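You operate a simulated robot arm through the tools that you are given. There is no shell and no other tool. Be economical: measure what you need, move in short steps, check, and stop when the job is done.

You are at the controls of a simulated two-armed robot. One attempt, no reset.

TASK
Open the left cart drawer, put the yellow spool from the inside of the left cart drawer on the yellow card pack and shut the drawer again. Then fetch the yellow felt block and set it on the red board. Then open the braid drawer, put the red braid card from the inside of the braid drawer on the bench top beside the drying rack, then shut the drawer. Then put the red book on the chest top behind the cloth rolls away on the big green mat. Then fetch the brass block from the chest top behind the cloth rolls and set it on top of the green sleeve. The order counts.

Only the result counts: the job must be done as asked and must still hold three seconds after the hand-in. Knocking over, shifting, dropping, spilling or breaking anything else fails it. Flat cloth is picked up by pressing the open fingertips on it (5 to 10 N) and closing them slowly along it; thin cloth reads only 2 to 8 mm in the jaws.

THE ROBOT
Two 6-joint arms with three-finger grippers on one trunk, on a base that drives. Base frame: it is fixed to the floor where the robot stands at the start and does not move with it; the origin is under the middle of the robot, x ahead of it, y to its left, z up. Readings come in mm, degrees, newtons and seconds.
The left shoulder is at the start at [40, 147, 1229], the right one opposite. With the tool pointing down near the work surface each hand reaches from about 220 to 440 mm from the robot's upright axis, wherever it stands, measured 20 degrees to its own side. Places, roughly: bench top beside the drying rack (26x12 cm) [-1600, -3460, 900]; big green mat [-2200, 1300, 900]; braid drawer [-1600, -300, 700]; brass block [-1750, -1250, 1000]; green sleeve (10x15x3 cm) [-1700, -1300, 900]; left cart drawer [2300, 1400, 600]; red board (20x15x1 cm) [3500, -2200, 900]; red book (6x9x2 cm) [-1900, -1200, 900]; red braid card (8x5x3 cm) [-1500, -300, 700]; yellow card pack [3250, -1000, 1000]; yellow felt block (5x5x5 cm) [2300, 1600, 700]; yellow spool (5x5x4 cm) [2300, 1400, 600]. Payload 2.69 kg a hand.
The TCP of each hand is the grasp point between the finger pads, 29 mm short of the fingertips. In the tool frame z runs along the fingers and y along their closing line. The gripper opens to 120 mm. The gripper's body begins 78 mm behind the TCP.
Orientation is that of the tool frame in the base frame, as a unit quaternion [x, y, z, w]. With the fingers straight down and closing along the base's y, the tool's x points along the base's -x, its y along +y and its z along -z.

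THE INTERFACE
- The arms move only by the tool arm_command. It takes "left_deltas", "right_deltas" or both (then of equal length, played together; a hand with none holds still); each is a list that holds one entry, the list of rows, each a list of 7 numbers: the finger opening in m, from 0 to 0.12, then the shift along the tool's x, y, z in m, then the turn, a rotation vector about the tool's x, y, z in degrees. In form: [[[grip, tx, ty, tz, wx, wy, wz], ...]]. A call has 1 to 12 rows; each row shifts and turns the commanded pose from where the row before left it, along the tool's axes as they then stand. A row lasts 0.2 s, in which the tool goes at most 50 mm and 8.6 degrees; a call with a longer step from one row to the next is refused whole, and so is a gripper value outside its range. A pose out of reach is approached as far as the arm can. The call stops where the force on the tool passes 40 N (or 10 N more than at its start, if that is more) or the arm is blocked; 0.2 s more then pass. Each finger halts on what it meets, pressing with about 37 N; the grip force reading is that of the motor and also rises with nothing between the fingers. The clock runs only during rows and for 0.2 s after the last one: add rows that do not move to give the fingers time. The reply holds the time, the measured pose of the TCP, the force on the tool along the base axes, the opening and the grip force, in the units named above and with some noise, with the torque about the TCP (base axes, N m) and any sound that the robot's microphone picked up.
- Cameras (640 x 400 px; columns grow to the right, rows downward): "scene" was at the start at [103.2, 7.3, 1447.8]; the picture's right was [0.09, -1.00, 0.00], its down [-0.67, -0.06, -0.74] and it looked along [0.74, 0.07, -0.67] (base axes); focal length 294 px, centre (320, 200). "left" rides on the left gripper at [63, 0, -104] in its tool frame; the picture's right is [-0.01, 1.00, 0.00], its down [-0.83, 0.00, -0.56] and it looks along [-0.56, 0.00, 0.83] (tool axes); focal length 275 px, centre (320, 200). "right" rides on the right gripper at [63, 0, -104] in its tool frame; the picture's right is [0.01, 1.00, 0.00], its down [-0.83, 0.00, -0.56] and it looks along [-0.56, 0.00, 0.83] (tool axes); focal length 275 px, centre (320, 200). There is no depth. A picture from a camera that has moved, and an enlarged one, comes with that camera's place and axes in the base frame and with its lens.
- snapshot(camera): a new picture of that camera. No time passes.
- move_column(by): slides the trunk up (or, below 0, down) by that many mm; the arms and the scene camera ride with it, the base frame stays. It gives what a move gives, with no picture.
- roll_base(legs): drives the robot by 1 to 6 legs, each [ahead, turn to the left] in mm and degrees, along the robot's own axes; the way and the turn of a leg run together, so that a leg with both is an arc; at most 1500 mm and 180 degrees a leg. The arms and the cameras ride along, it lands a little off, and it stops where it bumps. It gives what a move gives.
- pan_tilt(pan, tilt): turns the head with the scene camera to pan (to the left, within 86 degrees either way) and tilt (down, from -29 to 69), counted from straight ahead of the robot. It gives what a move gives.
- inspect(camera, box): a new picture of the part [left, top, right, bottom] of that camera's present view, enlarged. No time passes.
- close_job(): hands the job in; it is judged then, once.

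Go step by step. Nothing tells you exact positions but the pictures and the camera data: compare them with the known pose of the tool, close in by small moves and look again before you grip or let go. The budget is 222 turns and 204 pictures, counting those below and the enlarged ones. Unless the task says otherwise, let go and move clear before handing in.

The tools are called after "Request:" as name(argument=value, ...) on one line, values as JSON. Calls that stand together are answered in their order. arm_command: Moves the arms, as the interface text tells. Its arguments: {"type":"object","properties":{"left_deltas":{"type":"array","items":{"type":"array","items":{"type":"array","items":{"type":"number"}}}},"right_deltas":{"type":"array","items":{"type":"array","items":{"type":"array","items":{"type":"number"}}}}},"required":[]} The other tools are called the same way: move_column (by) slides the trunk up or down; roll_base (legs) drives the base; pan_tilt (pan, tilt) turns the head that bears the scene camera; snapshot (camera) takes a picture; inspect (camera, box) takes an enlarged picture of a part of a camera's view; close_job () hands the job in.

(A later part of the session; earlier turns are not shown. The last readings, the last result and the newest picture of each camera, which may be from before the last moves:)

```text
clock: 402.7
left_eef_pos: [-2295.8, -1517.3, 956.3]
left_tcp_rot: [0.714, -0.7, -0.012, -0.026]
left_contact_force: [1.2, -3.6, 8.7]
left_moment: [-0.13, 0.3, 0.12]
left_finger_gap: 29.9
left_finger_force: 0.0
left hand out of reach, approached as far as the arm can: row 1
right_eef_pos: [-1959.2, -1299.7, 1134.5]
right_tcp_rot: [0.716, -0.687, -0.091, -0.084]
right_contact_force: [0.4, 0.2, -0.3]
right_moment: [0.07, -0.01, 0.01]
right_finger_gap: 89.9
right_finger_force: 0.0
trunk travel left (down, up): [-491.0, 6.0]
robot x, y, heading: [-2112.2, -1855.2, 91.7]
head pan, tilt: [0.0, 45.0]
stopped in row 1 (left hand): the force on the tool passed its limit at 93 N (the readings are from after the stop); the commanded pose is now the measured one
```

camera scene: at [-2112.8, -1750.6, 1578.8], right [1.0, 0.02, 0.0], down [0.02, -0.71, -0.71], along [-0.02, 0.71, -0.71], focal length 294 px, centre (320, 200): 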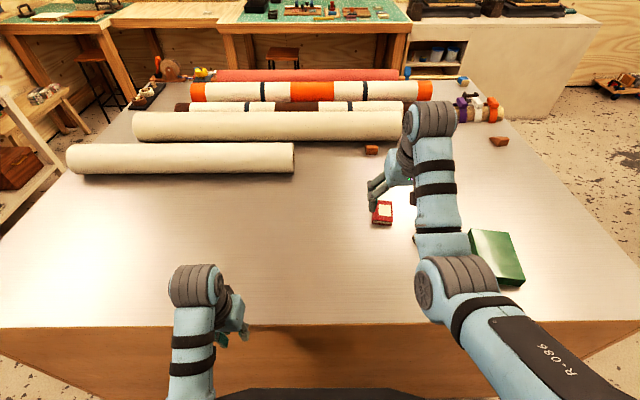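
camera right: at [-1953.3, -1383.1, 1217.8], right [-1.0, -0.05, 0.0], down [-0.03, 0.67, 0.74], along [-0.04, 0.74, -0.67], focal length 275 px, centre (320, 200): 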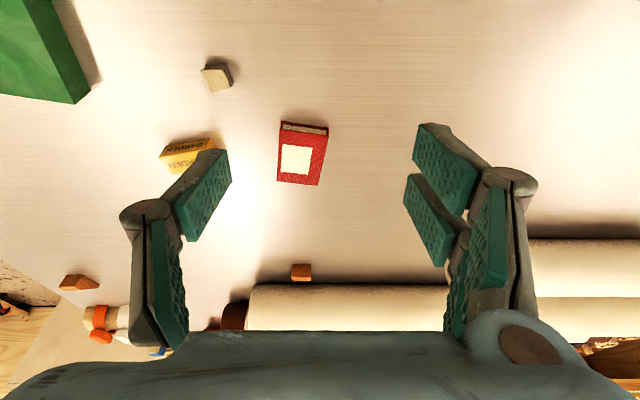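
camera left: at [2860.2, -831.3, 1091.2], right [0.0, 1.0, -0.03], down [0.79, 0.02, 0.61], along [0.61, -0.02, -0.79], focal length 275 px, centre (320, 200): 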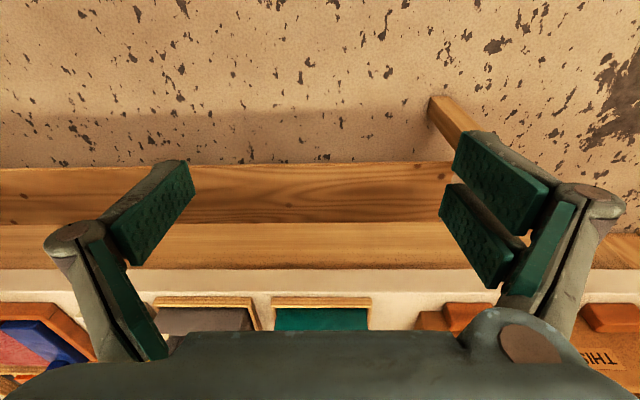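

The GARDEN block is the brass block (the other is a paper stack). Back off and lift the left hand.

Request:
roll_base(legs=[[-60, 0]])

Request:
arm_command(left_deltas=[[[0.03, -0.03, 0, -0.03, 0, 0, 0], [0.03, -0.03, 0, -0.03, 0, 0, 0], [0.03, -0.02, 0, -0.03, 0, 0, 0], [0.03, 0, 0, -0.03, 0, 0, 0]]])

```text
clock: 403.7
left_eef_pos: [-2295.2, -1564.3, 951.6]
left_tcp_rot: [0.714, -0.699, -0.007, -0.022]
left_contact_force: [0.5, 0.5, -0.1]
left_moment: [-0.11, 0.01, 0.03]
left_finger_gap: 30.2
left_finger_force: 0.1
right_eef_pos: [-1957.9, -1345.5, 1127.0]
right_tcp_rot: [0.718, -0.687, -0.086, -0.078]
right_contact_force: [-0.1, 1.3, 0.7]
right_moment: [-0.1, -0.01, -0.04]
right_finger_gap: 89.9
right_finger_force: 0.1
trunk travel left (down, up): [-491.0, 6.0]
robot x, y, heading: [-2107.9, -1912.5, 91.4]
head pan, tilt: [0.0, 45.0]
```

```text
clock: 404.7
left_eef_pos: [-2289.4, -1459.9, 1004.9]
left_tcp_rot: [0.714, -0.7, -0.013, -0.026]
left_contact_force: [0.1, 0.3, -0.6]
left_moment: [0.01, 0.03, 0.01]
left_finger_gap: 29.9
left_finger_force: 0.1
left hand out of reach, approached as far as the arm can: row 1, 2, 3, 4
right_eef_pos: [-1958.1, -1357.9, 1133.6]
right_tcp_rot: [0.717, -0.686, -0.09, -0.083]
right_contact_force: [-0.4, 0.0, -0.5]
right_moment: [0.04, -0.01, -0.01]
right_finger_gap: 90.3
right_finger_force: 0.0
trunk travel left (down, up): [-491.0, 6.0]
robot x, y, heading: [-2110.9, -1914.2, 91.3]
head pan, tilt: [0.0, 45.0]
```

Request:
arm_command(left_deltas=[[[0.03, -0.02, 0, -0.03, 0, 0, 0], [0.03, -0.02, 0, -0.03, 0, 0, 0], [0.03, 0, 0, -0.03, 0, 0, 0]]])

Request:
roll_base(legs=[[180, 0]])

Request:
arm_command(right_deltas=[[[0.09, 0.012, 0, 0.038, 0, 0, 0], [0.09, 0.012, 0, 0.038, 0, 0, 0]]])

Request:
snapshot(camera="right")

```text
clock: 405.5
left_eef_pos: [-2289.1, -1394.9, 1074.7]
left_tcp_rot: [0.714, -0.7, -0.011, -0.025]
left_contact_force: [0.4, -0.1, -0.1]
left_moment: [-0.03, 0.0, -0.03]
left_finger_gap: 30.0
left_finger_force: 0.1
left hand out of reach, approached as far as the arm can: row 1, 2, 3
right_eef_pos: [-1958.3, -1356.3, 1131.8]
right_tcp_rot: [0.717, -0.686, -0.09, -0.082]
right_contact_force: [0.3, 0.4, 0.9]
right_moment: [-0.03, 0.03, -0.01]
right_finger_gap: 90.2
right_finger_force: 0.0
trunk travel left (down, up): [-491.0, 6.0]
robot x, y, heading: [-2107.0, -1912.9, 91.4]
head pan, tilt: [0.0, 45.0]
```

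```text
clock: 407.0
left_eef_pos: [-2294.7, -1220.1, 1076.8]
left_tcp_rot: [0.715, -0.699, -0.012, -0.027]
left_contact_force: [-0.6, -0.9, 0.6]
left_moment: [0.06, 0.0, -0.01]
left_finger_gap: 30.1
left_finger_force: 0.0
right_eef_pos: [-1964.1, -1182.2, 1136.0]
right_tcp_rot: [0.718, -0.685, -0.091, -0.084]
right_contact_force: [0.1, 0.0, 0.3]
right_moment: [-0.01, -0.03, -0.02]
right_finger_gap: 90.4
right_finger_force: 0.1
trunk travel left (down, up): [-491.0, 6.0]
robot x, y, heading: [-2115.7, -1736.4, 91.4]
head pan, tilt: [0.0, 45.0]
```

```text
clock: 407.6
left_eef_pos: [-2294.4, -1218.7, 1075.3]
left_tcp_rot: [0.714, -0.699, -0.011, -0.025]
left_contact_force: [-0.2, 0.7, 0.2]
left_moment: [0.01, 0.02, 0.03]
left_finger_gap: 30.0
left_finger_force: 0.1
right_eef_pos: [-1963.3, -1183.8, 1054.7]
right_tcp_rot: [0.718, -0.685, -0.089, -0.081]
right_contact_force: [-0.2, 0.2, -0.2]
right_moment: [0.02, 0.04, 0.03]
right_finger_gap: 90.2
right_finger_force: 0.1
trunk travel left (down, up): [-491.0, 6.0]
robot x, y, heading: [-2115.8, -1733.0, 91.5]
head pan, tilt: [0.0, 45.0]
```

```text
79 pictures are left
camera right: at [-1956.9, -1269.9, 1138.4], right [-1.0, -0.05, 0.0], down [-0.03, 0.67, 0.74], along [-0.04, 0.74, -0.67], focal length 275 px, centre (320, 200)
```

right: 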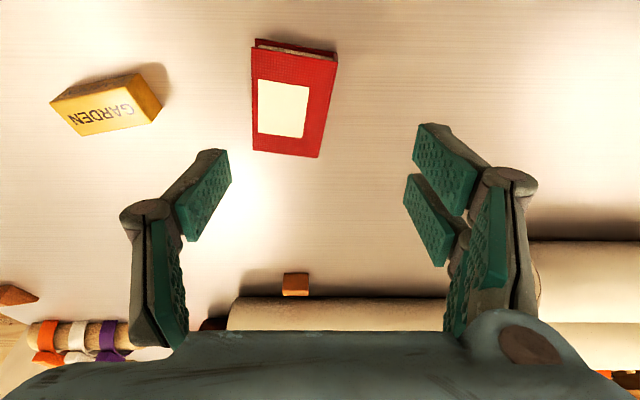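

Book top z≈946, centre (-1942, -1165). Move over it and lower partway.

Request:
arm_command(right_deltas=[[[0.09, -0.001, -0.011, 0.037, 0, 0, 0], [0.09, -0.001, -0.01, 0.037, 0, 0, 0]]])

Request:
snapshot(camera="right")

```text
clock: 408.2
left_eef_pos: [-2294.2, -1216.9, 1074.2]
left_tcp_rot: [0.715, -0.699, -0.011, -0.024]
left_contact_force: [-0.8, 0.4, -0.4]
left_moment: [0.0, 0.01, 0.02]
left_finger_gap: 29.9
left_finger_force: 0.1
right_eef_pos: [-1942.1, -1160.4, 981.1]
right_tcp_rot: [0.718, -0.685, -0.09, -0.08]
right_contact_force: [-0.3, -0.1, 0.1]
right_moment: [0.0, 0.0, -0.02]
right_finger_gap: 90.1
right_finger_force: 0.1
trunk travel left (down, up): [-491.0, 6.0]
robot x, y, heading: [-2116.5, -1736.1, 91.7]
head pan, tilt: [0.0, 45.0]
```

```text
78 pictures are left
camera right: at [-1936.6, -1247.3, 1065.4], right [-1.0, -0.05, 0.0], down [-0.03, 0.67, 0.74], along [-0.04, 0.74, -0.67], focal length 275 px, centre (320, 200)
```

right: 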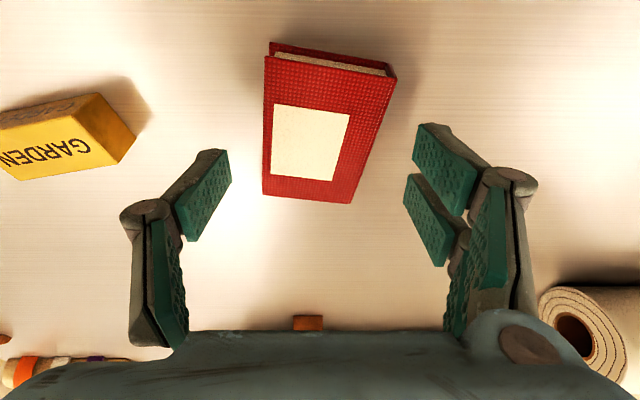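

Align yaw 8° with the book and descend.

Request:
arm_command(right_deltas=[[[0.09, 0.003, 0, 0, 1.9, 0, 7.75], [0.09, 0.003, 0, 0.011, 0, 0, 0], [0.09, 0, 0, 0, 0, 0, 0]]])

Request:
snapshot(camera="right")

```text
clock: 409.0
left_eef_pos: [-2294.5, -1217.4, 1074.4]
left_tcp_rot: [0.715, -0.699, -0.011, -0.025]
left_contact_force: [-0.9, -0.1, 0.0]
left_moment: [-0.01, 0.01, 0.01]
left_finger_gap: 30.1
left_finger_force: 0.0
right_eef_pos: [-1943.1, -1164.7, 969.0]
right_tcp_rot: [-0.668, 0.734, 0.084, 0.087]
right_contact_force: [0.6, -0.1, 0.6]
right_moment: [-0.01, 0.01, 0.0]
right_finger_gap: 89.9
right_finger_force: 0.1
trunk travel left (down, up): [-491.0, 6.0]
robot x, y, heading: [-2114.5, -1733.7, 91.6]
head pan, tilt: [0.0, 45.0]
```

```text
77 pictures are left
camera right: at [-1950.1, -1251.2, 1053.6], right [-1.0, 0.09, 0.01], down [0.06, 0.67, 0.74], along [0.06, 0.74, -0.67], focal length 275 px, centre (320, 200)
```

right: 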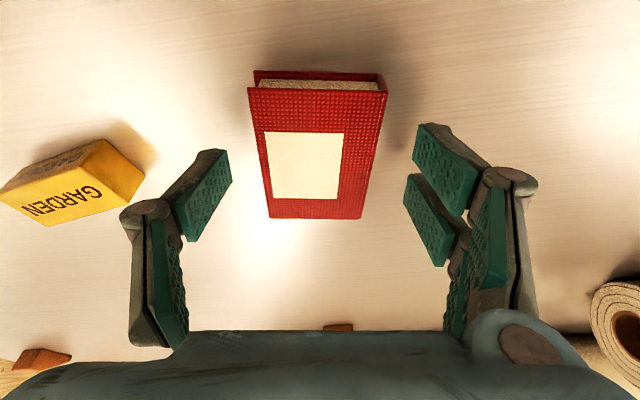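

Request:
arm_command(right_deltas=[[[0.09, 0.001, 0, 0.004, 0, 0, 0], [0.08, 0, 0, 0, 0, 0, 0], [0.07, 0, 0, 0, 0, 0, 0], [0.06, 0, 0, 0, 0, 0, 0], [0.05, 0, 0, 0, 0, 0, 0], [0.04, 0, 0, 0, 0, 0, 0], [0.04, 0, 0, 0, 0, 0, 0]]])

Request:
snapshot(camera="right")

```text
clock: 410.6
left_eef_pos: [-2294.9, -1217.0, 1074.4]
left_tcp_rot: [0.715, -0.699, -0.011, -0.025]
left_contact_force: [0.0, 0.4, 0.2]
left_moment: [-0.02, 0.01, 0.04]
left_finger_gap: 30.0
left_finger_force: 0.0
right_eef_pos: [-1943.8, -1164.9, 965.3]
right_tcp_rot: [-0.668, 0.735, 0.082, 0.088]
right_contact_force: [-0.2, 1.1, 1.0]
right_moment: [-0.04, 0.06, -0.02]
right_finger_gap: 57.2
right_finger_force: 36.6
trunk travel left (down, up): [-491.0, 6.0]
robot x, y, heading: [-2113.6, -1732.8, 91.6]
head pan, tilt: [0.0, 45.0]
```

```text
76 pictures are left
camera right: at [-1950.9, -1251.7, 1050.3], right [-1.0, 0.09, 0.0], down [0.06, 0.67, 0.74], along [0.06, 0.74, -0.67], focal length 275 px, centre (320, 200)
```

right: 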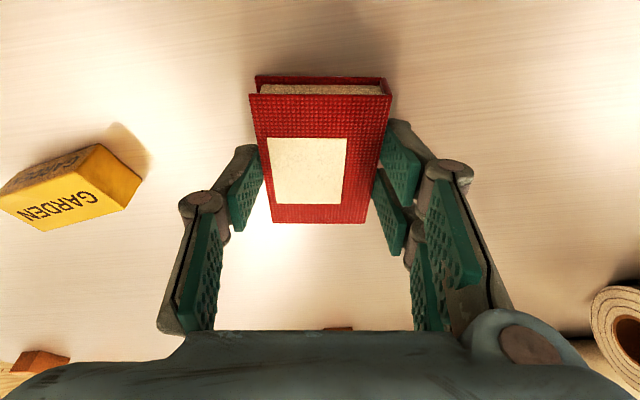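

Gripped (57 mm). Lift and verify.

Request:
arm_command(right_deltas=[[[0.04, -0.004, 0, -0.018, 0, 0, 0], [0.04, -0.009, 0, -0.038, 0, 0, 0], [0.04, -0.009, 0, -0.038, 0, 0, 0], [0.04, -0.009, 0, -0.038, 0, 0, 0]]])

Request:
snapshot(camera="right")

```text
clock: 411.6
left_eef_pos: [-2295.0, -1216.9, 1074.7]
left_tcp_rot: [0.714, -0.699, -0.012, -0.026]
left_contact_force: [-0.4, -0.8, 0.1]
left_moment: [0.02, 0.0, -0.03]
left_finger_gap: 30.0
left_finger_force: 0.0
right_eef_pos: [-1943.2, -1167.7, 1100.8]
right_tcp_rot: [-0.668, 0.734, 0.084, 0.088]
right_contact_force: [0.1, -0.1, -0.6]
right_moment: [-0.01, -0.01, -0.01]
right_finger_gap: 57.2
right_finger_force: 36.4
trunk travel left (down, up): [-491.0, 6.0]
robot x, y, heading: [-2111.9, -1737.3, 91.5]
head pan, tilt: [0.0, 45.0]
```

```text
75 pictures are left
camera right: at [-1949.1, -1254.7, 1186.4], right [-1.0, 0.09, 0.0], down [0.06, 0.67, 0.74], along [0.06, 0.74, -0.67], focal length 275 px, centre (320, 200)
```

right: 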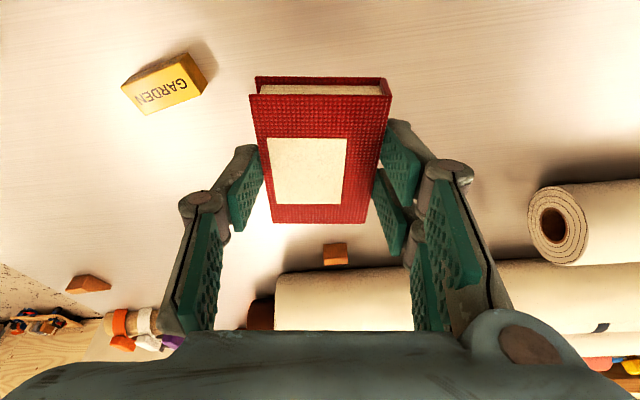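

Book held. Drive around the chest to the green-mat table's corridor.

Request:
roll_base(legs=[[-370, 0], [0, -91.5], [1400, 0], [0, 91.5], [1300, 0], [1250, 0]])

Request:
pan_tilt(pan=60, tilt=28)

Request:
snapshot(camera="scene")

```text
clock: 440.3
left_eef_pos: [-1030.0, 972.4, 1075.7]
left_tcp_rot: [0.726, -0.687, -0.011, -0.025]
left_contact_force: [-0.5, -0.3, 0.6]
left_moment: [0.02, -0.03, 0.0]
left_finger_gap: 30.1
left_finger_force: 0.2
right_eef_pos: [-680.0, 1034.2, 1101.6]
right_tcp_rot: [-0.681, 0.722, 0.086, 0.087]
right_contact_force: [-0.4, 0.2, -0.3]
right_moment: [-0.02, -0.04, -0.01]
right_finger_gap: 57.3
right_finger_force: 37.0
trunk travel left (down, up): [-491.0, 6.0]
robot x, y, heading: [-831.1, 461.6, 93.5]
head pan, tilt: [0.0, 45.0]
```

```text
clock: 441.6
left_eef_pos: [-1029.5, 973.4, 1074.6]
left_tcp_rot: [0.727, -0.686, -0.011, -0.024]
left_contact_force: [1.2, -0.5, 0.4]
left_moment: [0.01, 0.0, 0.0]
left_finger_gap: 30.0
left_finger_force: 0.0
right_eef_pos: [-681.2, 1034.3, 1101.5]
right_tcp_rot: [-0.681, 0.722, 0.085, 0.087]
right_contact_force: [-0.1, 0.4, -0.1]
right_moment: [0.04, 0.0, -0.02]
right_finger_gap: 57.4
right_finger_force: 37.0
trunk travel left (down, up): [-491.0, 6.0]
robot x, y, heading: [-833.8, 462.6, 93.3]
head pan, tilt: [60.0, 28.0]
```

```text
74 pictures are left
camera scene: at [-914.8, 523.3, 1604.5], right [0.45, 0.89, 0.0], down [0.42, -0.21, -0.88], along [-0.79, 0.39, -0.47], focal length 294 px, centre (320, 200)
```

scene: 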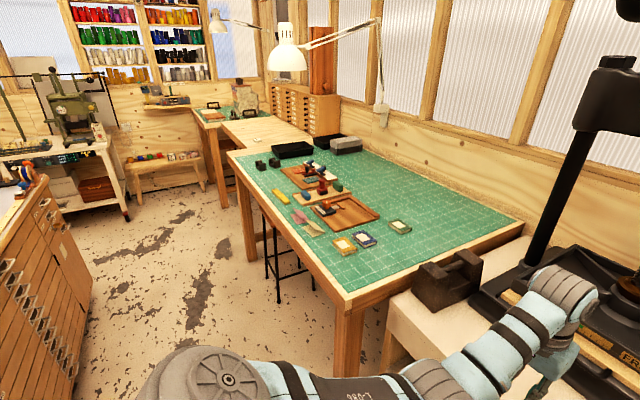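

The mat's front-right area near (-1575, 1000) is free. Drive into the corridor, then face the mat.

Request:
roll_base(legs=[[0, 88.1], [925, 0], [0, -91.5]])

Request:
pan_tilt(pan=-15, tilt=45)

Request:
snapshot(camera="scene")

Request:
snapshot(camera="right")

```text
clock: 454.0
left_eef_pos: [-1932.3, 933.7, 1075.5]
left_tcp_rot: [0.721, -0.693, -0.011, -0.025]
left_contact_force: [-0.1, 0.6, 0.1]
left_moment: [0.0, 0.01, -0.01]
left_finger_gap: 29.9
left_finger_force: 0.0
right_eef_pos: [-1581.9, 988.4, 1101.6]
right_tcp_rot: [-0.675, 0.728, 0.084, 0.087]
right_contact_force: [-0.6, 0.5, -0.6]
right_moment: [-0.02, -0.01, 0.0]
right_finger_gap: 57.1
right_finger_force: 36.9
trunk travel left (down, up): [-491.0, 6.0]
robot x, y, heading: [-1743.6, 420.6, 92.6]
head pan, tilt: [60.0, 28.0]
```

```text
clock: 455.5
left_eef_pos: [-1932.4, 933.0, 1075.1]
left_tcp_rot: [0.721, -0.693, -0.011, -0.025]
left_contact_force: [-1.0, -0.9, 0.2]
left_moment: [0.0, -0.04, -0.02]
left_finger_gap: 30.1
left_finger_force: 0.1
right_eef_pos: [-1580.5, 988.7, 1100.6]
right_tcp_rot: [-0.675, 0.728, 0.084, 0.086]
right_contact_force: [0.0, 0.3, -0.6]
right_moment: [-0.02, -0.03, -0.01]
right_finger_gap: 57.1
right_finger_force: 37.2
trunk travel left (down, up): [-491.0, 6.0]
robot x, y, heading: [-1741.9, 419.4, 92.3]
head pan, tilt: [-15.0, 45.0]
```

```text
73 pictures are left
camera scene: at [-1725.7, 518.2, 1578.7], right [0.98, -0.22, 0.0], down [-0.15, -0.69, -0.71], along [0.15, 0.69, -0.71], focal length 294 px, centre (320, 200)
```

scene: 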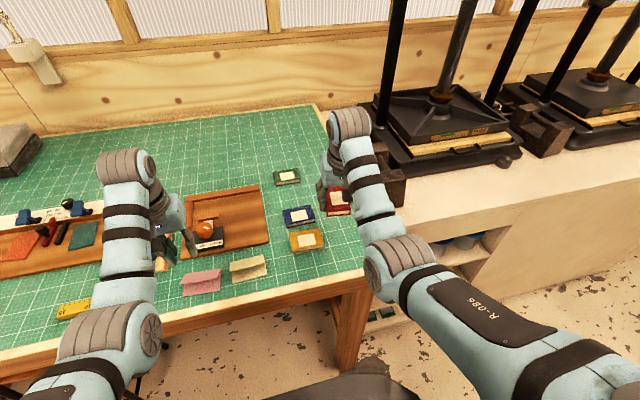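

```text
72 pictures are left
camera right: at [-1585.4, 901.2, 1185.9], right [-1.0, 0.07, 0.0], down [0.05, 0.67, 0.74], along [0.05, 0.74, -0.67], focal length 275 px, centre (320, 200)
```

right: 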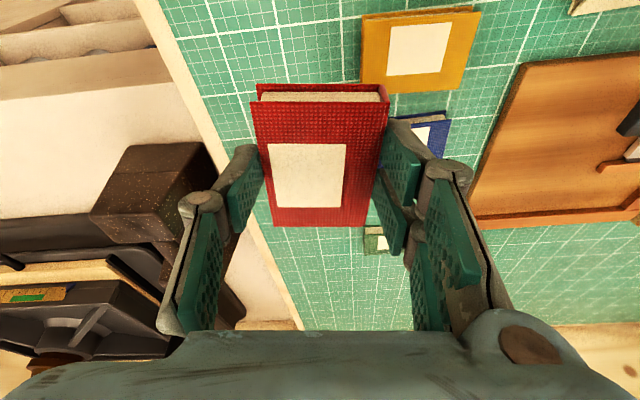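

There is a ~165 mm wide free strip right of the yellow book. I'll place the book at about (-1543, 975). Shift and lower partway.

Request:
arm_command(right_deltas=[[[0.04, 0.007, -0.019, 0, 0, 0, 0], [0.04, 0.007, -0.019, 0, 0, 0, 0], [0.04, 0.009, 0, 0.038, 0, 0, 0], [0.04, 0.009, 0, 0.038, 0, 0, 0]]])

Request:
snapshot(camera="right")

Request:
inspect(camera="scene", box=[260, 120, 440, 300])

```text
clock: 456.5
left_eef_pos: [-1931.3, 933.7, 1074.4]
left_tcp_rot: [0.72, -0.693, -0.011, -0.024]
left_contact_force: [0.1, 0.1, -0.6]
left_moment: [-0.01, 0.03, -0.03]
left_finger_gap: 30.1
left_finger_force: 0.0
right_eef_pos: [-1542.4, 970.0, 1018.1]
right_tcp_rot: [-0.675, 0.728, 0.083, 0.086]
right_contact_force: [-0.1, 0.5, -0.7]
right_moment: [0.0, -0.02, 0.0]
right_finger_gap: 57.5
right_finger_force: 36.7
trunk travel left (down, up): [-491.0, 6.0]
robot x, y, heading: [-1741.8, 421.3, 92.6]
head pan, tilt: [-15.0, 45.0]
```

```text
71 pictures are left
camera right: at [-1547.7, 884.5, 1103.0], right [-1.0, 0.07, 0.0], down [0.05, 0.67, 0.74], along [0.05, 0.74, -0.67], focal length 275 px, centre (320, 200)
```

right: 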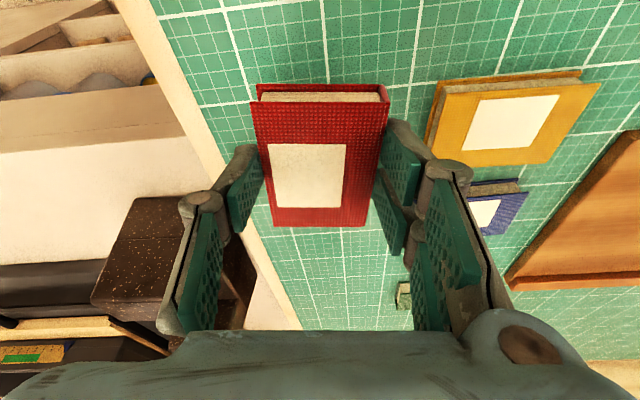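

```text
2.22 times, centred on (350, 210) of scene
camera zoom: at [-1725.9, 518.9, 1578.6], right [0.98, -0.22, 0.0], down [-0.15, -0.69, -0.71], along [0.15, 0.69, -0.71], focal length 654 px, centre (253, 178)
```

zoom: 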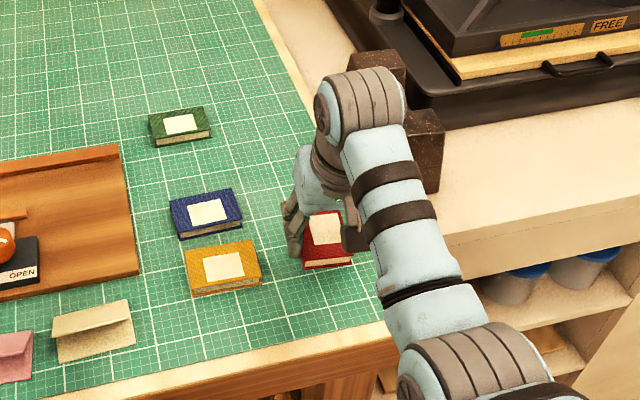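

Request:
arm_command(right_deltas=[[[0.04, 0.007, 0, 0.029, 0, 0, 0], [0.04, 0.007, 0, 0.029, 0, 0, 0], [0.04, 0, 0, 0, 0, 0, 0]]])

Request:
snapshot(camera="right")

```text
clock: 457.1
left_eef_pos: [-1932.1, 929.4, 1075.0]
left_tcp_rot: [0.72, -0.693, -0.012, -0.026]
left_contact_force: [-0.1, -0.1, -0.7]
left_moment: [-0.03, -0.03, 0.0]
left_finger_gap: 30.0
left_finger_force: 0.0
right_eef_pos: [-1542.8, 973.1, 969.8]
right_tcp_rot: [-0.675, 0.727, 0.089, 0.091]
right_contact_force: [0.1, -9.3, 12.0]
right_moment: [-0.37, 0.5, 0.28]
right_finger_gap: 56.9
right_finger_force: 36.7
trunk travel left (down, up): [-491.0, 6.0]
robot x, y, heading: [-1742.4, 419.0, 92.3]
head pan, tilt: [-15.0, 45.0]
stopped in row 3 (right hand): the force on the tool passed its limit at 50 N (the readings are from after the stop); the commanded pose is now the measured one
```

```text
69 pictures are left
camera right: at [-1546.8, 885.1, 1053.2], right [-1.0, 0.07, 0.0], down [0.05, 0.66, 0.75], along [0.05, 0.75, -0.66], focal length 275 px, centre (320, 200)
```

right: 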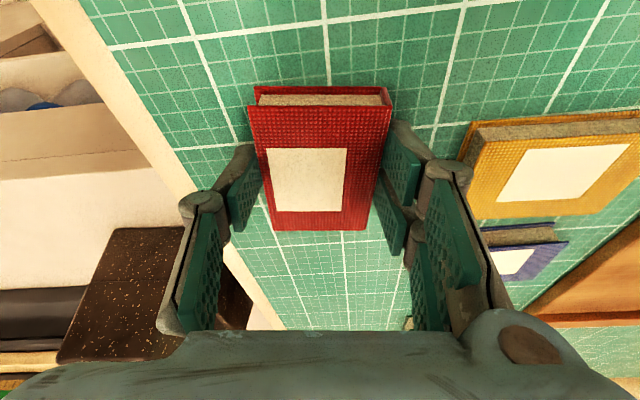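

Contact; the mat is at about z 932, consistent with the book bottom. Ease and release.

Request:
arm_command(right_deltas=[[[0.05, 0, 0, -0.001, 0, 0, 0], [0.06, 0, 0, 0, 0, 0, 0], [0.07, 0, 0, 0, 0, 0, 0], [0.075, 0, 0, 0, 0, 0, 0], [0.075, 0, 0, 0, 0, 0, 0]]])

Request:
snapshot(camera="right")

```text
clock: 458.3
left_eef_pos: [-1931.2, 933.7, 1074.8]
left_tcp_rot: [0.72, -0.693, -0.011, -0.025]
left_contact_force: [0.1, -0.2, 0.3]
left_moment: [0.03, 0.0, 0.03]
left_finger_gap: 30.2
left_finger_force: 0.1
right_eef_pos: [-1540.4, 976.4, 968.2]
right_tcp_rot: [-0.674, 0.728, 0.089, 0.091]
right_contact_force: [0.0, -0.2, 0.3]
right_moment: [0.02, -0.03, 0.01]
right_finger_gap: 74.9
right_finger_force: 0.1
trunk travel left (down, up): [-491.0, 6.0]
robot x, y, heading: [-1739.7, 416.4, 92.5]
head pan, tilt: [-15.0, 45.0]
```

```text
68 pictures are left
camera right: at [-1546.1, 887.5, 1052.4], right [-1.0, 0.07, 0.01], down [0.05, 0.66, 0.75], along [0.05, 0.75, -0.66], focal length 275 px, centre (320, 200)
```

right: 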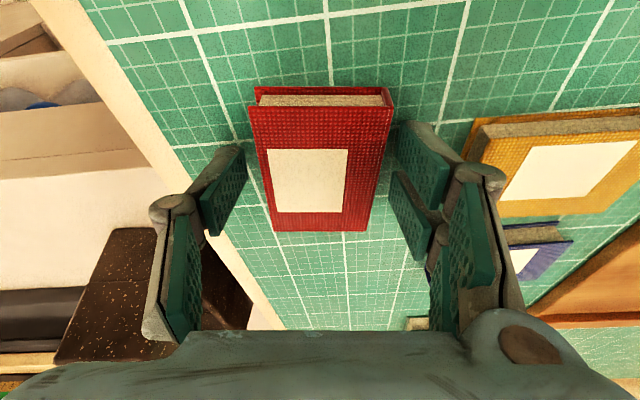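

Book lies on the mat. Lift, back off, and drive back around to the south side for the brass block.

Request:
arm_command(right_deltas=[[[0.08, -0.005, 0, -0.02, 0, 0, 0], [0.08, -0.009, 0, -0.04, 0, 0, 0], [0.08, -0.009, 0, -0.04, 0, 0, 0], [0.08, -0.009, 0, -0.04, 0, 0, 0]]])

Request:
snapshot(camera="right")

Request:
roll_base(legs=[[-130, 0], [0, -92.5], [1000, 0], [0, -90], [1200, 0], [1200, 0]])

```text
clock: 459.3
left_eef_pos: [-1930.3, 932.2, 1075.4]
left_tcp_rot: [0.721, -0.693, -0.012, -0.026]
left_contact_force: [0.0, 0.1, 0.6]
left_moment: [0.01, 0.04, 0.02]
left_finger_gap: 29.9
left_finger_force: 0.1
right_eef_pos: [-1537.8, 971.0, 1113.2]
right_tcp_rot: [-0.673, 0.728, 0.088, 0.092]
right_contact_force: [-0.3, 0.7, 0.6]
right_moment: [0.0, 0.03, 0.01]
right_finger_gap: 80.1
right_finger_force: 0.1
trunk travel left (down, up): [-491.0, 6.0]
robot x, y, heading: [-1745.4, 420.4, 92.1]
head pan, tilt: [-15.0, 45.0]
```

```text
67 pictures are left
camera right: at [-1543.6, 883.1, 1196.4], right [-1.0, 0.07, 0.0], down [0.05, 0.66, 0.75], along [0.05, 0.75, -0.66], focal length 275 px, centre (320, 200)
```

right: 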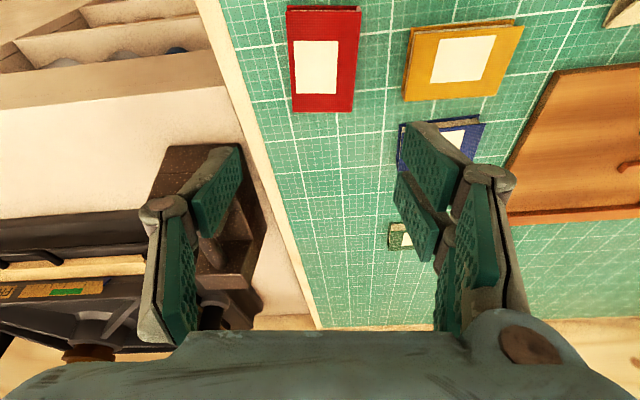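

```text
clock: 484.4
left_eef_pos: [-605.9, -2638.0, 1075.3]
left_tcp_rot: [0.711, 0.703, -0.025, 0.011]
left_contact_force: [0.2, 0.0, -0.7]
left_moment: [-0.03, 0.02, 0.0]
left_finger_gap: 30.2
left_finger_force: 0.0
right_eef_pos: [-999.5, -2655.8, 1112.5]
right_tcp_rot: [0.744, 0.656, -0.094, 0.088]
right_contact_force: [-0.1, 0.5, 0.9]
right_moment: [0.04, 0.02, 0.02]
right_finger_gap: 80.1
right_finger_force: 0.2
trunk travel left (down, up): [-491.0, 6.0]
robot x, y, heading: [-767.3, -2113.6, -90.2]
head pan, tilt: [-15.0, 45.0]
```

Book confirmed on the mat. Continue to face the brass block from the south.

Request:
roll_base(legs=[[0, -94.9], [1279, 0], [0, -84.9], [230, 0]])

Request:
pan_tilt(pan=-15, tilt=45)

Request:
snapshot(camera="scene")

Request:
snapshot(camera="right")

```text
clock: 499.8
left_eef_pos: [-2223.5, -1244.7, 1076.1]
left_tcp_rot: [0.711, -0.703, -0.012, -0.027]
left_contact_force: [-0.1, -0.7, -0.2]
left_moment: [0.03, 0.04, 0.03]
left_finger_gap: 30.2
left_finger_force: 0.0
right_eef_pos: [-1830.3, -1217.4, 1113.7]
right_tcp_rot: [-0.664, 0.737, 0.089, 0.093]
right_contact_force: [0.0, 0.1, 0.6]
right_moment: [0.01, 0.0, 0.01]
right_finger_gap: 80.2
right_finger_force: 0.0
trunk travel left (down, up): [-491.0, 6.0]
robot x, y, heading: [-2051.6, -1761.6, 90.8]
head pan, tilt: [-15.0, 45.0]
```

```text
clock: 500.4
left_eef_pos: [-2224.6, -1242.2, 1075.2]
left_tcp_rot: [0.711, -0.703, -0.011, -0.025]
left_contact_force: [-1.0, -0.1, 0.3]
left_moment: [0.03, -0.03, 0.03]
left_finger_gap: 30.0
left_finger_force: 0.1
right_eef_pos: [-1830.0, -1215.9, 1113.3]
right_tcp_rot: [-0.664, 0.737, 0.089, 0.092]
right_contact_force: [0.1, -0.6, -0.5]
right_moment: [0.02, 0.0, 0.0]
right_finger_gap: 80.2
right_finger_force: 0.0
trunk travel left (down, up): [-491.0, 6.0]
robot x, y, heading: [-2047.8, -1760.1, 90.7]
head pan, tilt: [-15.0, 45.0]
```

```text
66 pictures are left
camera scene: at [-2029.7, -1664.7, 1578.8], right [0.97, -0.25, 0.0], down [-0.17, -0.68, -0.71], along [0.17, 0.69, -0.71], focal length 294 px, centre (320, 200)
```

scene: 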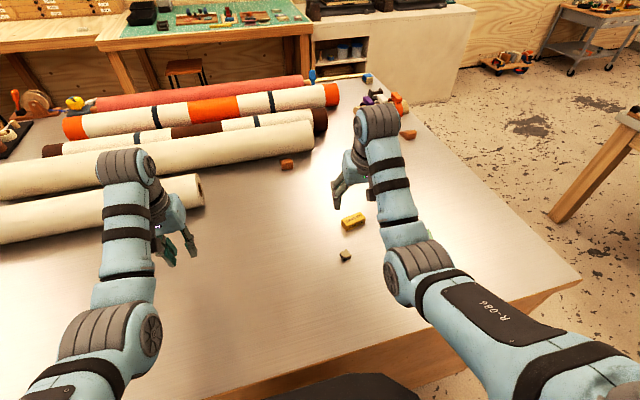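

```text
65 pictures are left
camera right: at [-1837.1, -1304.1, 1196.6], right [-0.99, 0.1, 0.0], down [0.07, 0.66, 0.75], along [0.07, 0.75, -0.66], focal length 275 px, centre (320, 200)
```

right: 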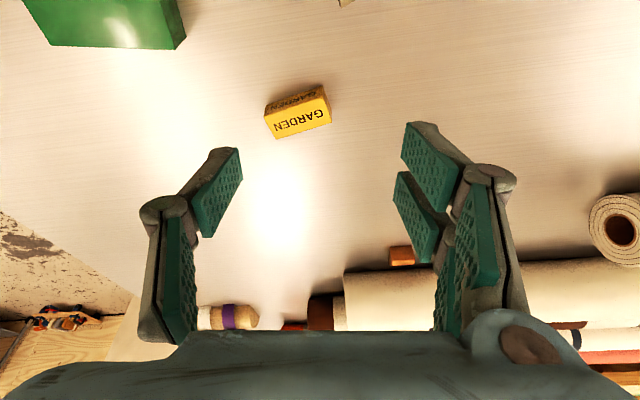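

Brass block at about (-1805, -1158), its long axis turned ~18°. Rotate the hand +24° to match, approach and look.

Request:
arm_command(right_deltas=[[[0.09, 0, 0, 0, -2, 0, -7.75], [0.09, 0, 0, 0, -2, 0, -7.75], [0.09, 0, 0, 0, -2, 0, -7.75]]])

Request:
roll_base(legs=[[45, 0]])

Request:
arm_command(right_deltas=[[[0.09, 0.009, 0, 0.038, 0, 0, 0], [0.09, 0.009, 0, 0.038, 0, 0, 0]]])

Request:
snapshot(camera="right")

```text
clock: 501.2
left_eef_pos: [-2222.5, -1242.1, 1075.4]
left_tcp_rot: [0.71, -0.704, -0.011, -0.025]
left_contact_force: [0.0, 0.2, -0.2]
left_moment: [0.02, -0.02, -0.03]
left_finger_gap: 30.1
left_finger_force: 0.1
right_eef_pos: [-1830.1, -1214.0, 1111.2]
right_tcp_rot: [0.803, -0.582, -0.107, -0.073]
right_contact_force: [0.0, -0.2, -0.4]
right_moment: [0.0, 0.02, -0.01]
right_finger_gap: 90.0
right_finger_force: 0.0
trunk travel left (down, up): [-491.0, 6.0]
robot x, y, heading: [-2048.7, -1763.2, 90.7]
head pan, tilt: [-15.0, 45.0]
```

```text
clock: 502.2
left_eef_pos: [-2224.1, -1207.0, 1076.2]
left_tcp_rot: [0.71, -0.704, -0.011, -0.026]
left_contact_force: [0.4, -0.5, -0.3]
left_moment: [0.0, -0.01, 0.02]
left_finger_gap: 29.9
left_finger_force: 0.1
right_eef_pos: [-1829.4, -1179.0, 1114.3]
right_tcp_rot: [0.802, -0.584, -0.105, -0.075]
right_contact_force: [0.2, -0.4, -0.5]
right_moment: [0.02, 0.0, -0.02]
right_finger_gap: 90.4
right_finger_force: 0.0
trunk travel left (down, up): [-491.0, 6.0]
robot x, y, heading: [-2045.0, -1722.1, 90.7]
head pan, tilt: [-15.0, 45.0]
stopped in leg 1: the robot was blocked; the commanded pose is now the measured one
```

```text
clock: 502.8
left_eef_pos: [-2223.3, -1206.6, 1077.1]
left_tcp_rot: [0.711, -0.703, -0.012, -0.026]
left_contact_force: [0.5, -0.8, 0.5]
left_moment: [0.04, 0.01, -0.01]
left_finger_gap: 29.9
left_finger_force: 0.0
right_eef_pos: [-1828.3, -1177.8, 1032.6]
right_tcp_rot: [0.802, -0.584, -0.105, -0.075]
right_contact_force: [-0.3, -0.8, 0.4]
right_moment: [0.01, 0.01, 0.02]
right_finger_gap: 90.0
right_finger_force: 0.1
trunk travel left (down, up): [-491.0, 6.0]
robot x, y, heading: [-2051.7, -1724.9, 91.0]
head pan, tilt: [-15.0, 45.0]
```

```text
64 pictures are left
camera right: at [-1800.3, -1260.8, 1115.8], right [-0.95, -0.31, 0.0], down [-0.2, 0.63, 0.75], along [-0.24, 0.71, -0.66], focal length 275 px, centre (320, 200)
```

right: 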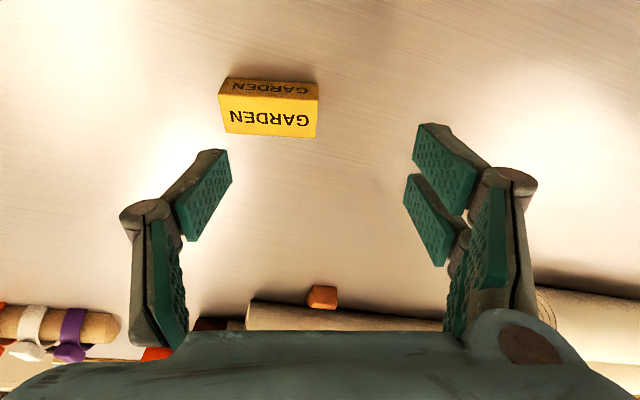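

Aligned with the block. Move over it and descend partway.

Request:
arm_command(right_deltas=[[[0.1, 0, -0.0167, 0.01, 0, 0, 0], [0.1, 0, -0.0167, 0.033, 0, 0, 0]]])

Request:
snapshot(camera="right")

```text
clock: 503.4
left_eef_pos: [-2222.3, -1205.0, 1075.5]
left_tcp_rot: [0.71, -0.703, -0.011, -0.024]
left_contact_force: [1.0, 0.2, -1.1]
left_moment: [0.02, 0.02, 0.01]
left_finger_gap: 29.7
left_finger_force: 0.1
right_eef_pos: [-1800.1, -1153.9, 992.6]
right_tcp_rot: [0.802, -0.583, -0.106, -0.074]
right_contact_force: [0.6, -0.2, -0.2]
right_moment: [-0.01, -0.01, -0.01]
right_finger_gap: 100.0
right_finger_force: 0.0
trunk travel left (down, up): [-491.0, 6.0]
robot x, y, heading: [-2051.3, -1725.7, 90.9]
head pan, tilt: [-15.0, 45.0]
```

```text
63 pictures are left
camera right: at [-1771.3, -1237.5, 1075.4], right [-0.95, -0.31, 0.0], down [-0.2, 0.63, 0.75], along [-0.24, 0.71, -0.66], focal length 275 px, centre (320, 200)
```

right: 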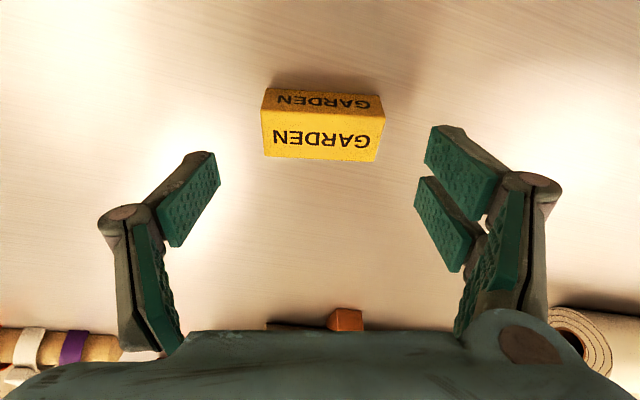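

Request:
arm_command(right_deltas=[[[0.1, 0.005, 0, 0.013, 0, 0, 0], [0.1, 0.0046, 0, 0.012, 0, 0, 0], [0.1, 0, 0, 0, 0, 0, 0]]])

Request:
arm_command(right_deltas=[[[0.09, 0, 0, 0, 0, 0, 0], [0.08, 0, 0, 0, 0, 0, 0], [0.07, 0, 0, 0, 0, 0, 0], [0.06, 0, 0, 0, 0, 0, 0], [0.05, 0, 0, 0, 0, 0, 0], [0.045, 0, 0, 0, 0, 0, 0], [0.045, 0, 0, 0, 0, 0, 0]]])

Request:
snapshot(camera="right")

```text
clock: 504.2
left_eef_pos: [-2224.1, -1203.9, 1075.2]
left_tcp_rot: [0.711, -0.703, -0.011, -0.025]
left_contact_force: [-0.2, 0.6, 0.1]
left_moment: [0.0, 0.01, -0.01]
left_finger_gap: 30.3
left_finger_force: 0.1
right_eef_pos: [-1801.4, -1158.7, 965.7]
right_tcp_rot: [0.801, -0.584, -0.105, -0.074]
right_contact_force: [0.6, 0.6, 0.1]
right_moment: [0.0, 0.01, -0.01]
right_finger_gap: 99.9
right_finger_force: 0.0
trunk travel left (down, up): [-491.0, 6.0]
robot x, y, heading: [-2049.9, -1722.0, 91.0]
head pan, tilt: [-15.0, 45.0]
```

```text
clock: 505.8
left_eef_pos: [-2223.7, -1204.3, 1075.5]
left_tcp_rot: [0.71, -0.703, -0.011, -0.025]
left_contact_force: [0.1, 0.4, 0.0]
left_moment: [0.0, 0.02, 0.02]
left_finger_gap: 30.0
left_finger_force: 0.0
right_eef_pos: [-1801.6, -1157.8, 965.9]
right_tcp_rot: [0.802, -0.583, -0.106, -0.074]
right_contact_force: [0.8, 2.2, 3.0]
right_moment: [-0.09, 0.18, -0.05]
right_finger_gap: 63.8
right_finger_force: 36.7
trunk travel left (down, up): [-491.0, 6.0]
robot x, y, heading: [-2049.9, -1721.7, 90.6]
head pan, tilt: [-15.0, 45.0]
```

```text
62 pictures are left
camera right: at [-1772.5, -1241.4, 1049.4], right [-0.95, -0.31, 0.0], down [-0.2, 0.63, 0.75], along [-0.24, 0.71, -0.66], focal length 275 px, centre (320, 200)
```

right: 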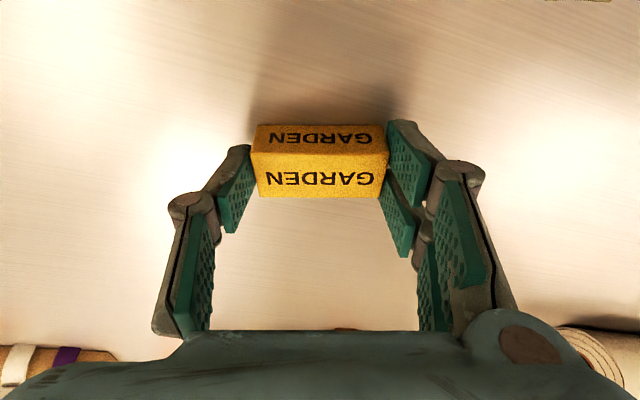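

Gripped. Lift.

Request:
arm_command(right_deltas=[[[0.045, -0.004, 0, -0.015, 0, 0, 0], [0.045, -0.01, 0, -0.037, 0, 0, 0], [0.045, -0.01, 0, -0.037, 0, 0, 0], [0.045, -0.01, 0, -0.037, 0, 0, 0]]])

Request:
roll_base(legs=[[-130, 0]])

Request:
snapshot(camera="right")

Request:
snapshot(camera="scene")

```text
clock: 506.8
left_eef_pos: [-2224.3, -1202.5, 1074.8]
left_tcp_rot: [0.711, -0.703, -0.011, -0.026]
left_contact_force: [-0.9, 0.2, -0.2]
left_moment: [-0.01, 0.0, -0.01]
left_finger_gap: 29.8
left_finger_force: 0.0
right_eef_pos: [-1799.9, -1154.8, 1096.8]
right_tcp_rot: [0.802, -0.583, -0.105, -0.073]
right_contact_force: [0.5, -0.4, -3.3]
right_moment: [-0.01, -0.03, 0.01]
right_finger_gap: 63.5
right_finger_force: 36.2
trunk travel left (down, up): [-491.0, 6.0]
robot x, y, heading: [-2050.1, -1724.4, 90.7]
head pan, tilt: [-15.0, 45.0]
```

```text
clock: 508.1
left_eef_pos: [-2222.8, -1328.7, 1072.9]
left_tcp_rot: [0.71, -0.703, -0.009, -0.024]
left_contact_force: [-0.1, 0.2, -0.9]
left_moment: [-0.04, -0.03, -0.03]
left_finger_gap: 30.2
left_finger_force: 0.1
right_eef_pos: [-1798.6, -1278.8, 1092.4]
right_tcp_rot: [0.803, -0.583, -0.104, -0.071]
right_contact_force: [-0.7, 1.9, -5.2]
right_moment: [-0.07, -0.04, -0.01]
right_finger_gap: 63.5
right_finger_force: 37.1
trunk travel left (down, up): [-491.0, 6.0]
robot x, y, heading: [-2045.4, -1852.7, 90.9]
head pan, tilt: [-15.0, 45.0]
```

```text
61 pictures are left
camera right: at [-1770.5, -1361.8, 1177.4], right [-0.95, -0.31, 0.01], down [-0.21, 0.63, 0.75], along [-0.24, 0.71, -0.67], focal length 275 px, centre (320, 200)
```

right: 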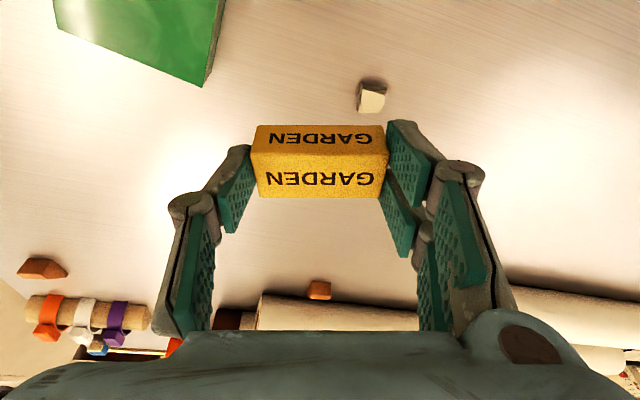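

```text
60 pictures are left
camera scene: at [-2028.0, -1746.0, 1578.0], right [0.97, -0.24, 0.0], down [-0.17, -0.69, -0.7], along [0.17, 0.68, -0.71], focal length 294 px, centre (320, 200)
```

scene: 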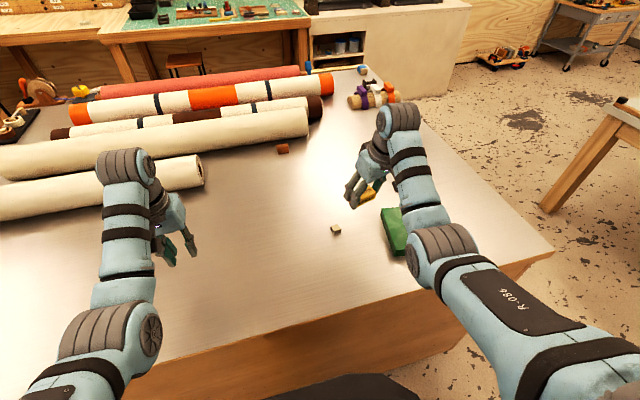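

The sleeve's centre is about (-1688, -1310). Turn right 11° to swing the block over it, nudge forward, and look.

Request:
roll_base(legs=[[0, -11.0], [25, 0]])

Request:
snapshot(camera="right")

Request:
pan_tilt(pan=-25, tilt=50)

Request:
snapshot(camera="scene")

```text
clock: 509.7
left_eef_pos: [-2114.4, -1290.5, 1078.2]
left_tcp_rot: [-0.639, 0.769, 0.01, 0.028]
left_contact_force: [0.3, -0.2, -0.3]
left_moment: [0.06, 0.0, 0.01]
left_finger_gap: 30.0
left_finger_force: 0.0
right_eef_pos: [-1690.6, -1324.1, 1100.0]
right_tcp_rot: [0.742, -0.658, -0.1, -0.086]
right_contact_force: [-1.2, -0.9, -3.9]
right_moment: [0.04, 0.01, 0.01]
right_finger_gap: 63.5
right_finger_force: 36.7
trunk travel left (down, up): [-491.0, 6.0]
robot x, y, heading: [-2043.5, -1825.3, 80.0]
head pan, tilt: [-15.0, 45.0]
```

```text
59 pictures are left
camera right: at [-1677.2, -1411.4, 1182.6], right [-0.99, -0.12, 0.0], down [-0.08, 0.65, 0.75], along [-0.1, 0.75, -0.66], focal length 275 px, centre (320, 200)
```

right: 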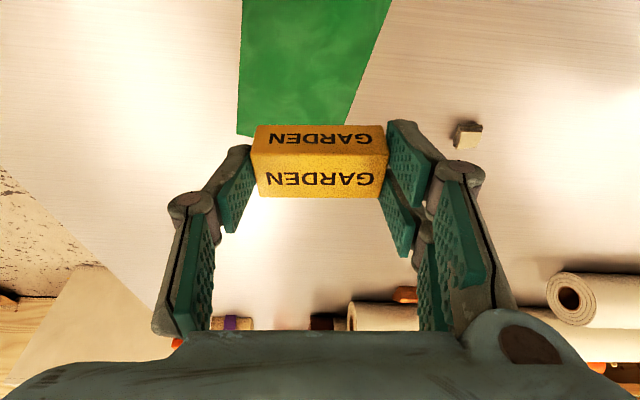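

```text
clock: 510.4
left_eef_pos: [-2113.7, -1287.5, 1076.0]
left_tcp_rot: [-0.639, 0.769, 0.008, 0.027]
left_contact_force: [0.2, 0.3, 0.4]
left_moment: [0.01, -0.02, 0.0]
left_finger_gap: 30.1
left_finger_force: 0.0
right_eef_pos: [-1689.2, -1320.4, 1097.2]
right_tcp_rot: [0.742, -0.657, -0.097, -0.085]
right_contact_force: [0.2, -0.2, -4.2]
right_moment: [0.01, 0.01, 0.0]
right_finger_gap: 63.7
right_finger_force: 36.7
trunk travel left (down, up): [-491.0, 6.0]
robot x, y, heading: [-2042.2, -1830.4, 80.0]
head pan, tilt: [-25.0, 50.0]
```

```text
58 pictures are left
camera scene: at [-1995.3, -1749.0, 1571.9], right [0.82, -0.58, 0.0], down [-0.44, -0.62, -0.64], along [0.37, 0.53, -0.77], focal length 294 px, centre (320, 200)
```

scene: 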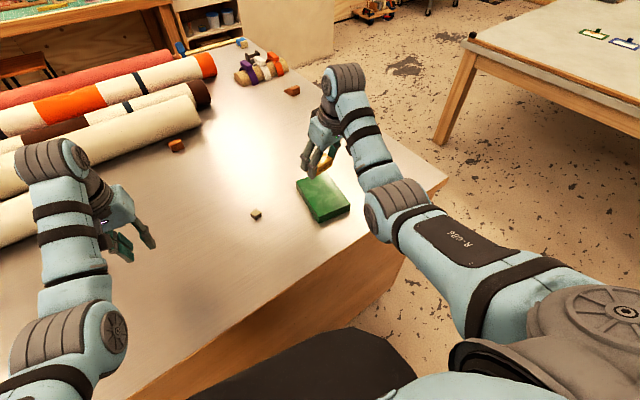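

The block is over the sleeve (centre ≈ (-1685, -1327)). Descend to just above.

Request:
arm_command(right_deltas=[[[0.045, 0.008, -0.006, 0.028, 0, 0, 0], [0.045, 0.007, 0, 0.027, 0, 0, 0], [0.045, 0.007, 0, 0.027, 0, 0, 0], [0.045, 0, 0, 0, 0, 0, 0]]])

Request:
snapshot(camera="right")

Request:
inspect(camera="scene", box=[260, 120, 400, 250])

```text
clock: 511.4
left_eef_pos: [-2115.0, -1285.6, 1075.1]
left_tcp_rot: [-0.639, 0.769, 0.008, 0.026]
left_contact_force: [0.6, -0.3, -0.1]
left_moment: [0.03, -0.01, 0.0]
left_finger_gap: 30.0
left_finger_force: 0.1
right_eef_pos: [-1684.3, -1318.7, 1010.5]
right_tcp_rot: [0.742, -0.658, -0.097, -0.082]
right_contact_force: [-0.5, -0.3, -3.4]
right_moment: [-0.03, -0.01, -0.01]
right_finger_gap: 63.6
right_finger_force: 37.3
trunk travel left (down, up): [-491.0, 6.0]
robot x, y, heading: [-2043.6, -1828.7, 79.6]
head pan, tilt: [-25.0, 50.0]
```

```text
57 pictures are left
camera right: at [-1671.5, -1406.1, 1094.8], right [-0.99, -0.12, 0.0], down [-0.08, 0.66, 0.75], along [-0.1, 0.74, -0.66], focal length 275 px, centre (320, 200)
```

right: 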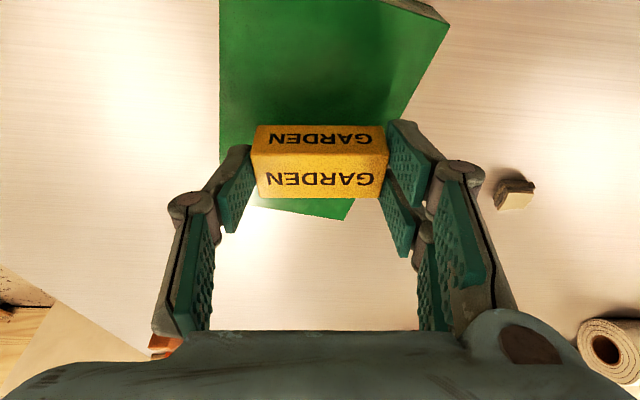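

```text
3.08 times, centred on (330, 185) of scene
camera zoom: at [-1994.9, -1745.7, 1571.7], right [0.82, -0.58, 0.0], down [-0.44, -0.63, -0.64], along [0.37, 0.52, -0.77], focal length 906 px, centre (289, 246)
```

zoom: 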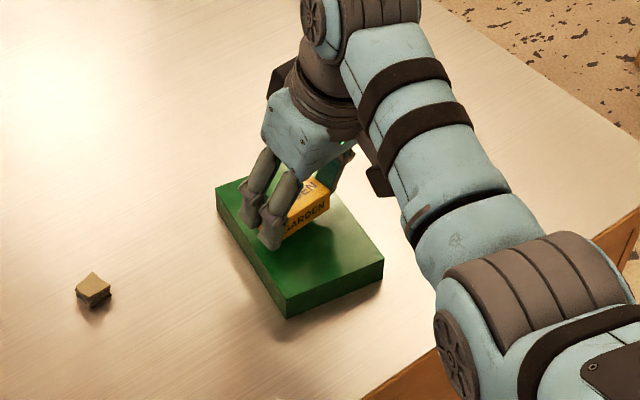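

Well centred. Creep down to contact.

Request:
arm_command(right_deltas=[[[0.045, 0.0013, -0.003, 0.005, 0, 0, 0], [0.045, 0.0013, 0, 0.004, 0, 0, 0], [0.045, 0, 0, 0, 0, 0, 0]]])

Request:
arm_command(right_deltas=[[[0.045, 0.0007, 0, 0.003, 0, 0, 0], [0.045, 0, 0, 0, 0, 0, 0]]])

Request:
arm_command(right_deltas=[[[0.045, 0.0007, 0, 0.003, 0, 0, 0], [0.045, 0, 0, 0, 0, 0, 0]]])

```text
clock: 512.2
left_eef_pos: [-2113.5, -1285.0, 1074.5]
left_tcp_rot: [-0.639, 0.768, 0.008, 0.027]
left_contact_force: [1.2, 0.2, 0.4]
left_moment: [0.0, 0.0, 0.03]
left_finger_gap: 30.1
left_finger_force: 0.0
right_eef_pos: [-1681.0, -1318.1, 1002.3]
right_tcp_rot: [0.743, -0.657, -0.098, -0.083]
right_contact_force: [1.3, 0.5, -3.7]
right_moment: [-0.01, 0.0, -0.01]
right_finger_gap: 63.7
right_finger_force: 37.7
trunk travel left (down, up): [-491.0, 6.0]
robot x, y, heading: [-2044.1, -1830.1, 79.8]
head pan, tilt: [-25.0, 50.0]
```

```text
clock: 512.8
left_eef_pos: [-2114.4, -1285.0, 1075.9]
left_tcp_rot: [-0.639, 0.769, 0.008, 0.026]
left_contact_force: [-0.8, -0.1, -0.4]
left_moment: [-0.01, 0.01, -0.01]
left_finger_gap: 30.1
left_finger_force: 0.0
right_eef_pos: [-1680.5, -1319.5, 999.2]
right_tcp_rot: [0.743, -0.657, -0.097, -0.082]
right_contact_force: [0.7, 0.2, -3.8]
right_moment: [-0.04, 0.02, 0.0]
right_finger_gap: 63.7
right_finger_force: 37.3
trunk travel left (down, up): [-491.0, 6.0]
robot x, y, heading: [-2041.8, -1832.6, 79.5]
head pan, tilt: [-25.0, 50.0]
```

```text
clock: 513.4
left_eef_pos: [-2113.5, -1284.4, 1075.7]
left_tcp_rot: [-0.638, 0.769, 0.008, 0.026]
left_contact_force: [-0.4, -0.3, -0.8]
left_moment: [-0.04, -0.02, -0.02]
left_finger_gap: 30.2
left_finger_force: 0.1
right_eef_pos: [-1680.3, -1317.5, 997.1]
right_tcp_rot: [0.742, -0.658, -0.098, -0.083]
right_contact_force: [-0.3, -0.9, -3.7]
right_moment: [-0.01, -0.02, 0.0]
right_finger_gap: 63.8
right_finger_force: 37.2
trunk travel left (down, up): [-491.0, 6.0]
robot x, y, heading: [-2045.8, -1829.8, 79.7]
head pan, tilt: [-25.0, 50.0]
```

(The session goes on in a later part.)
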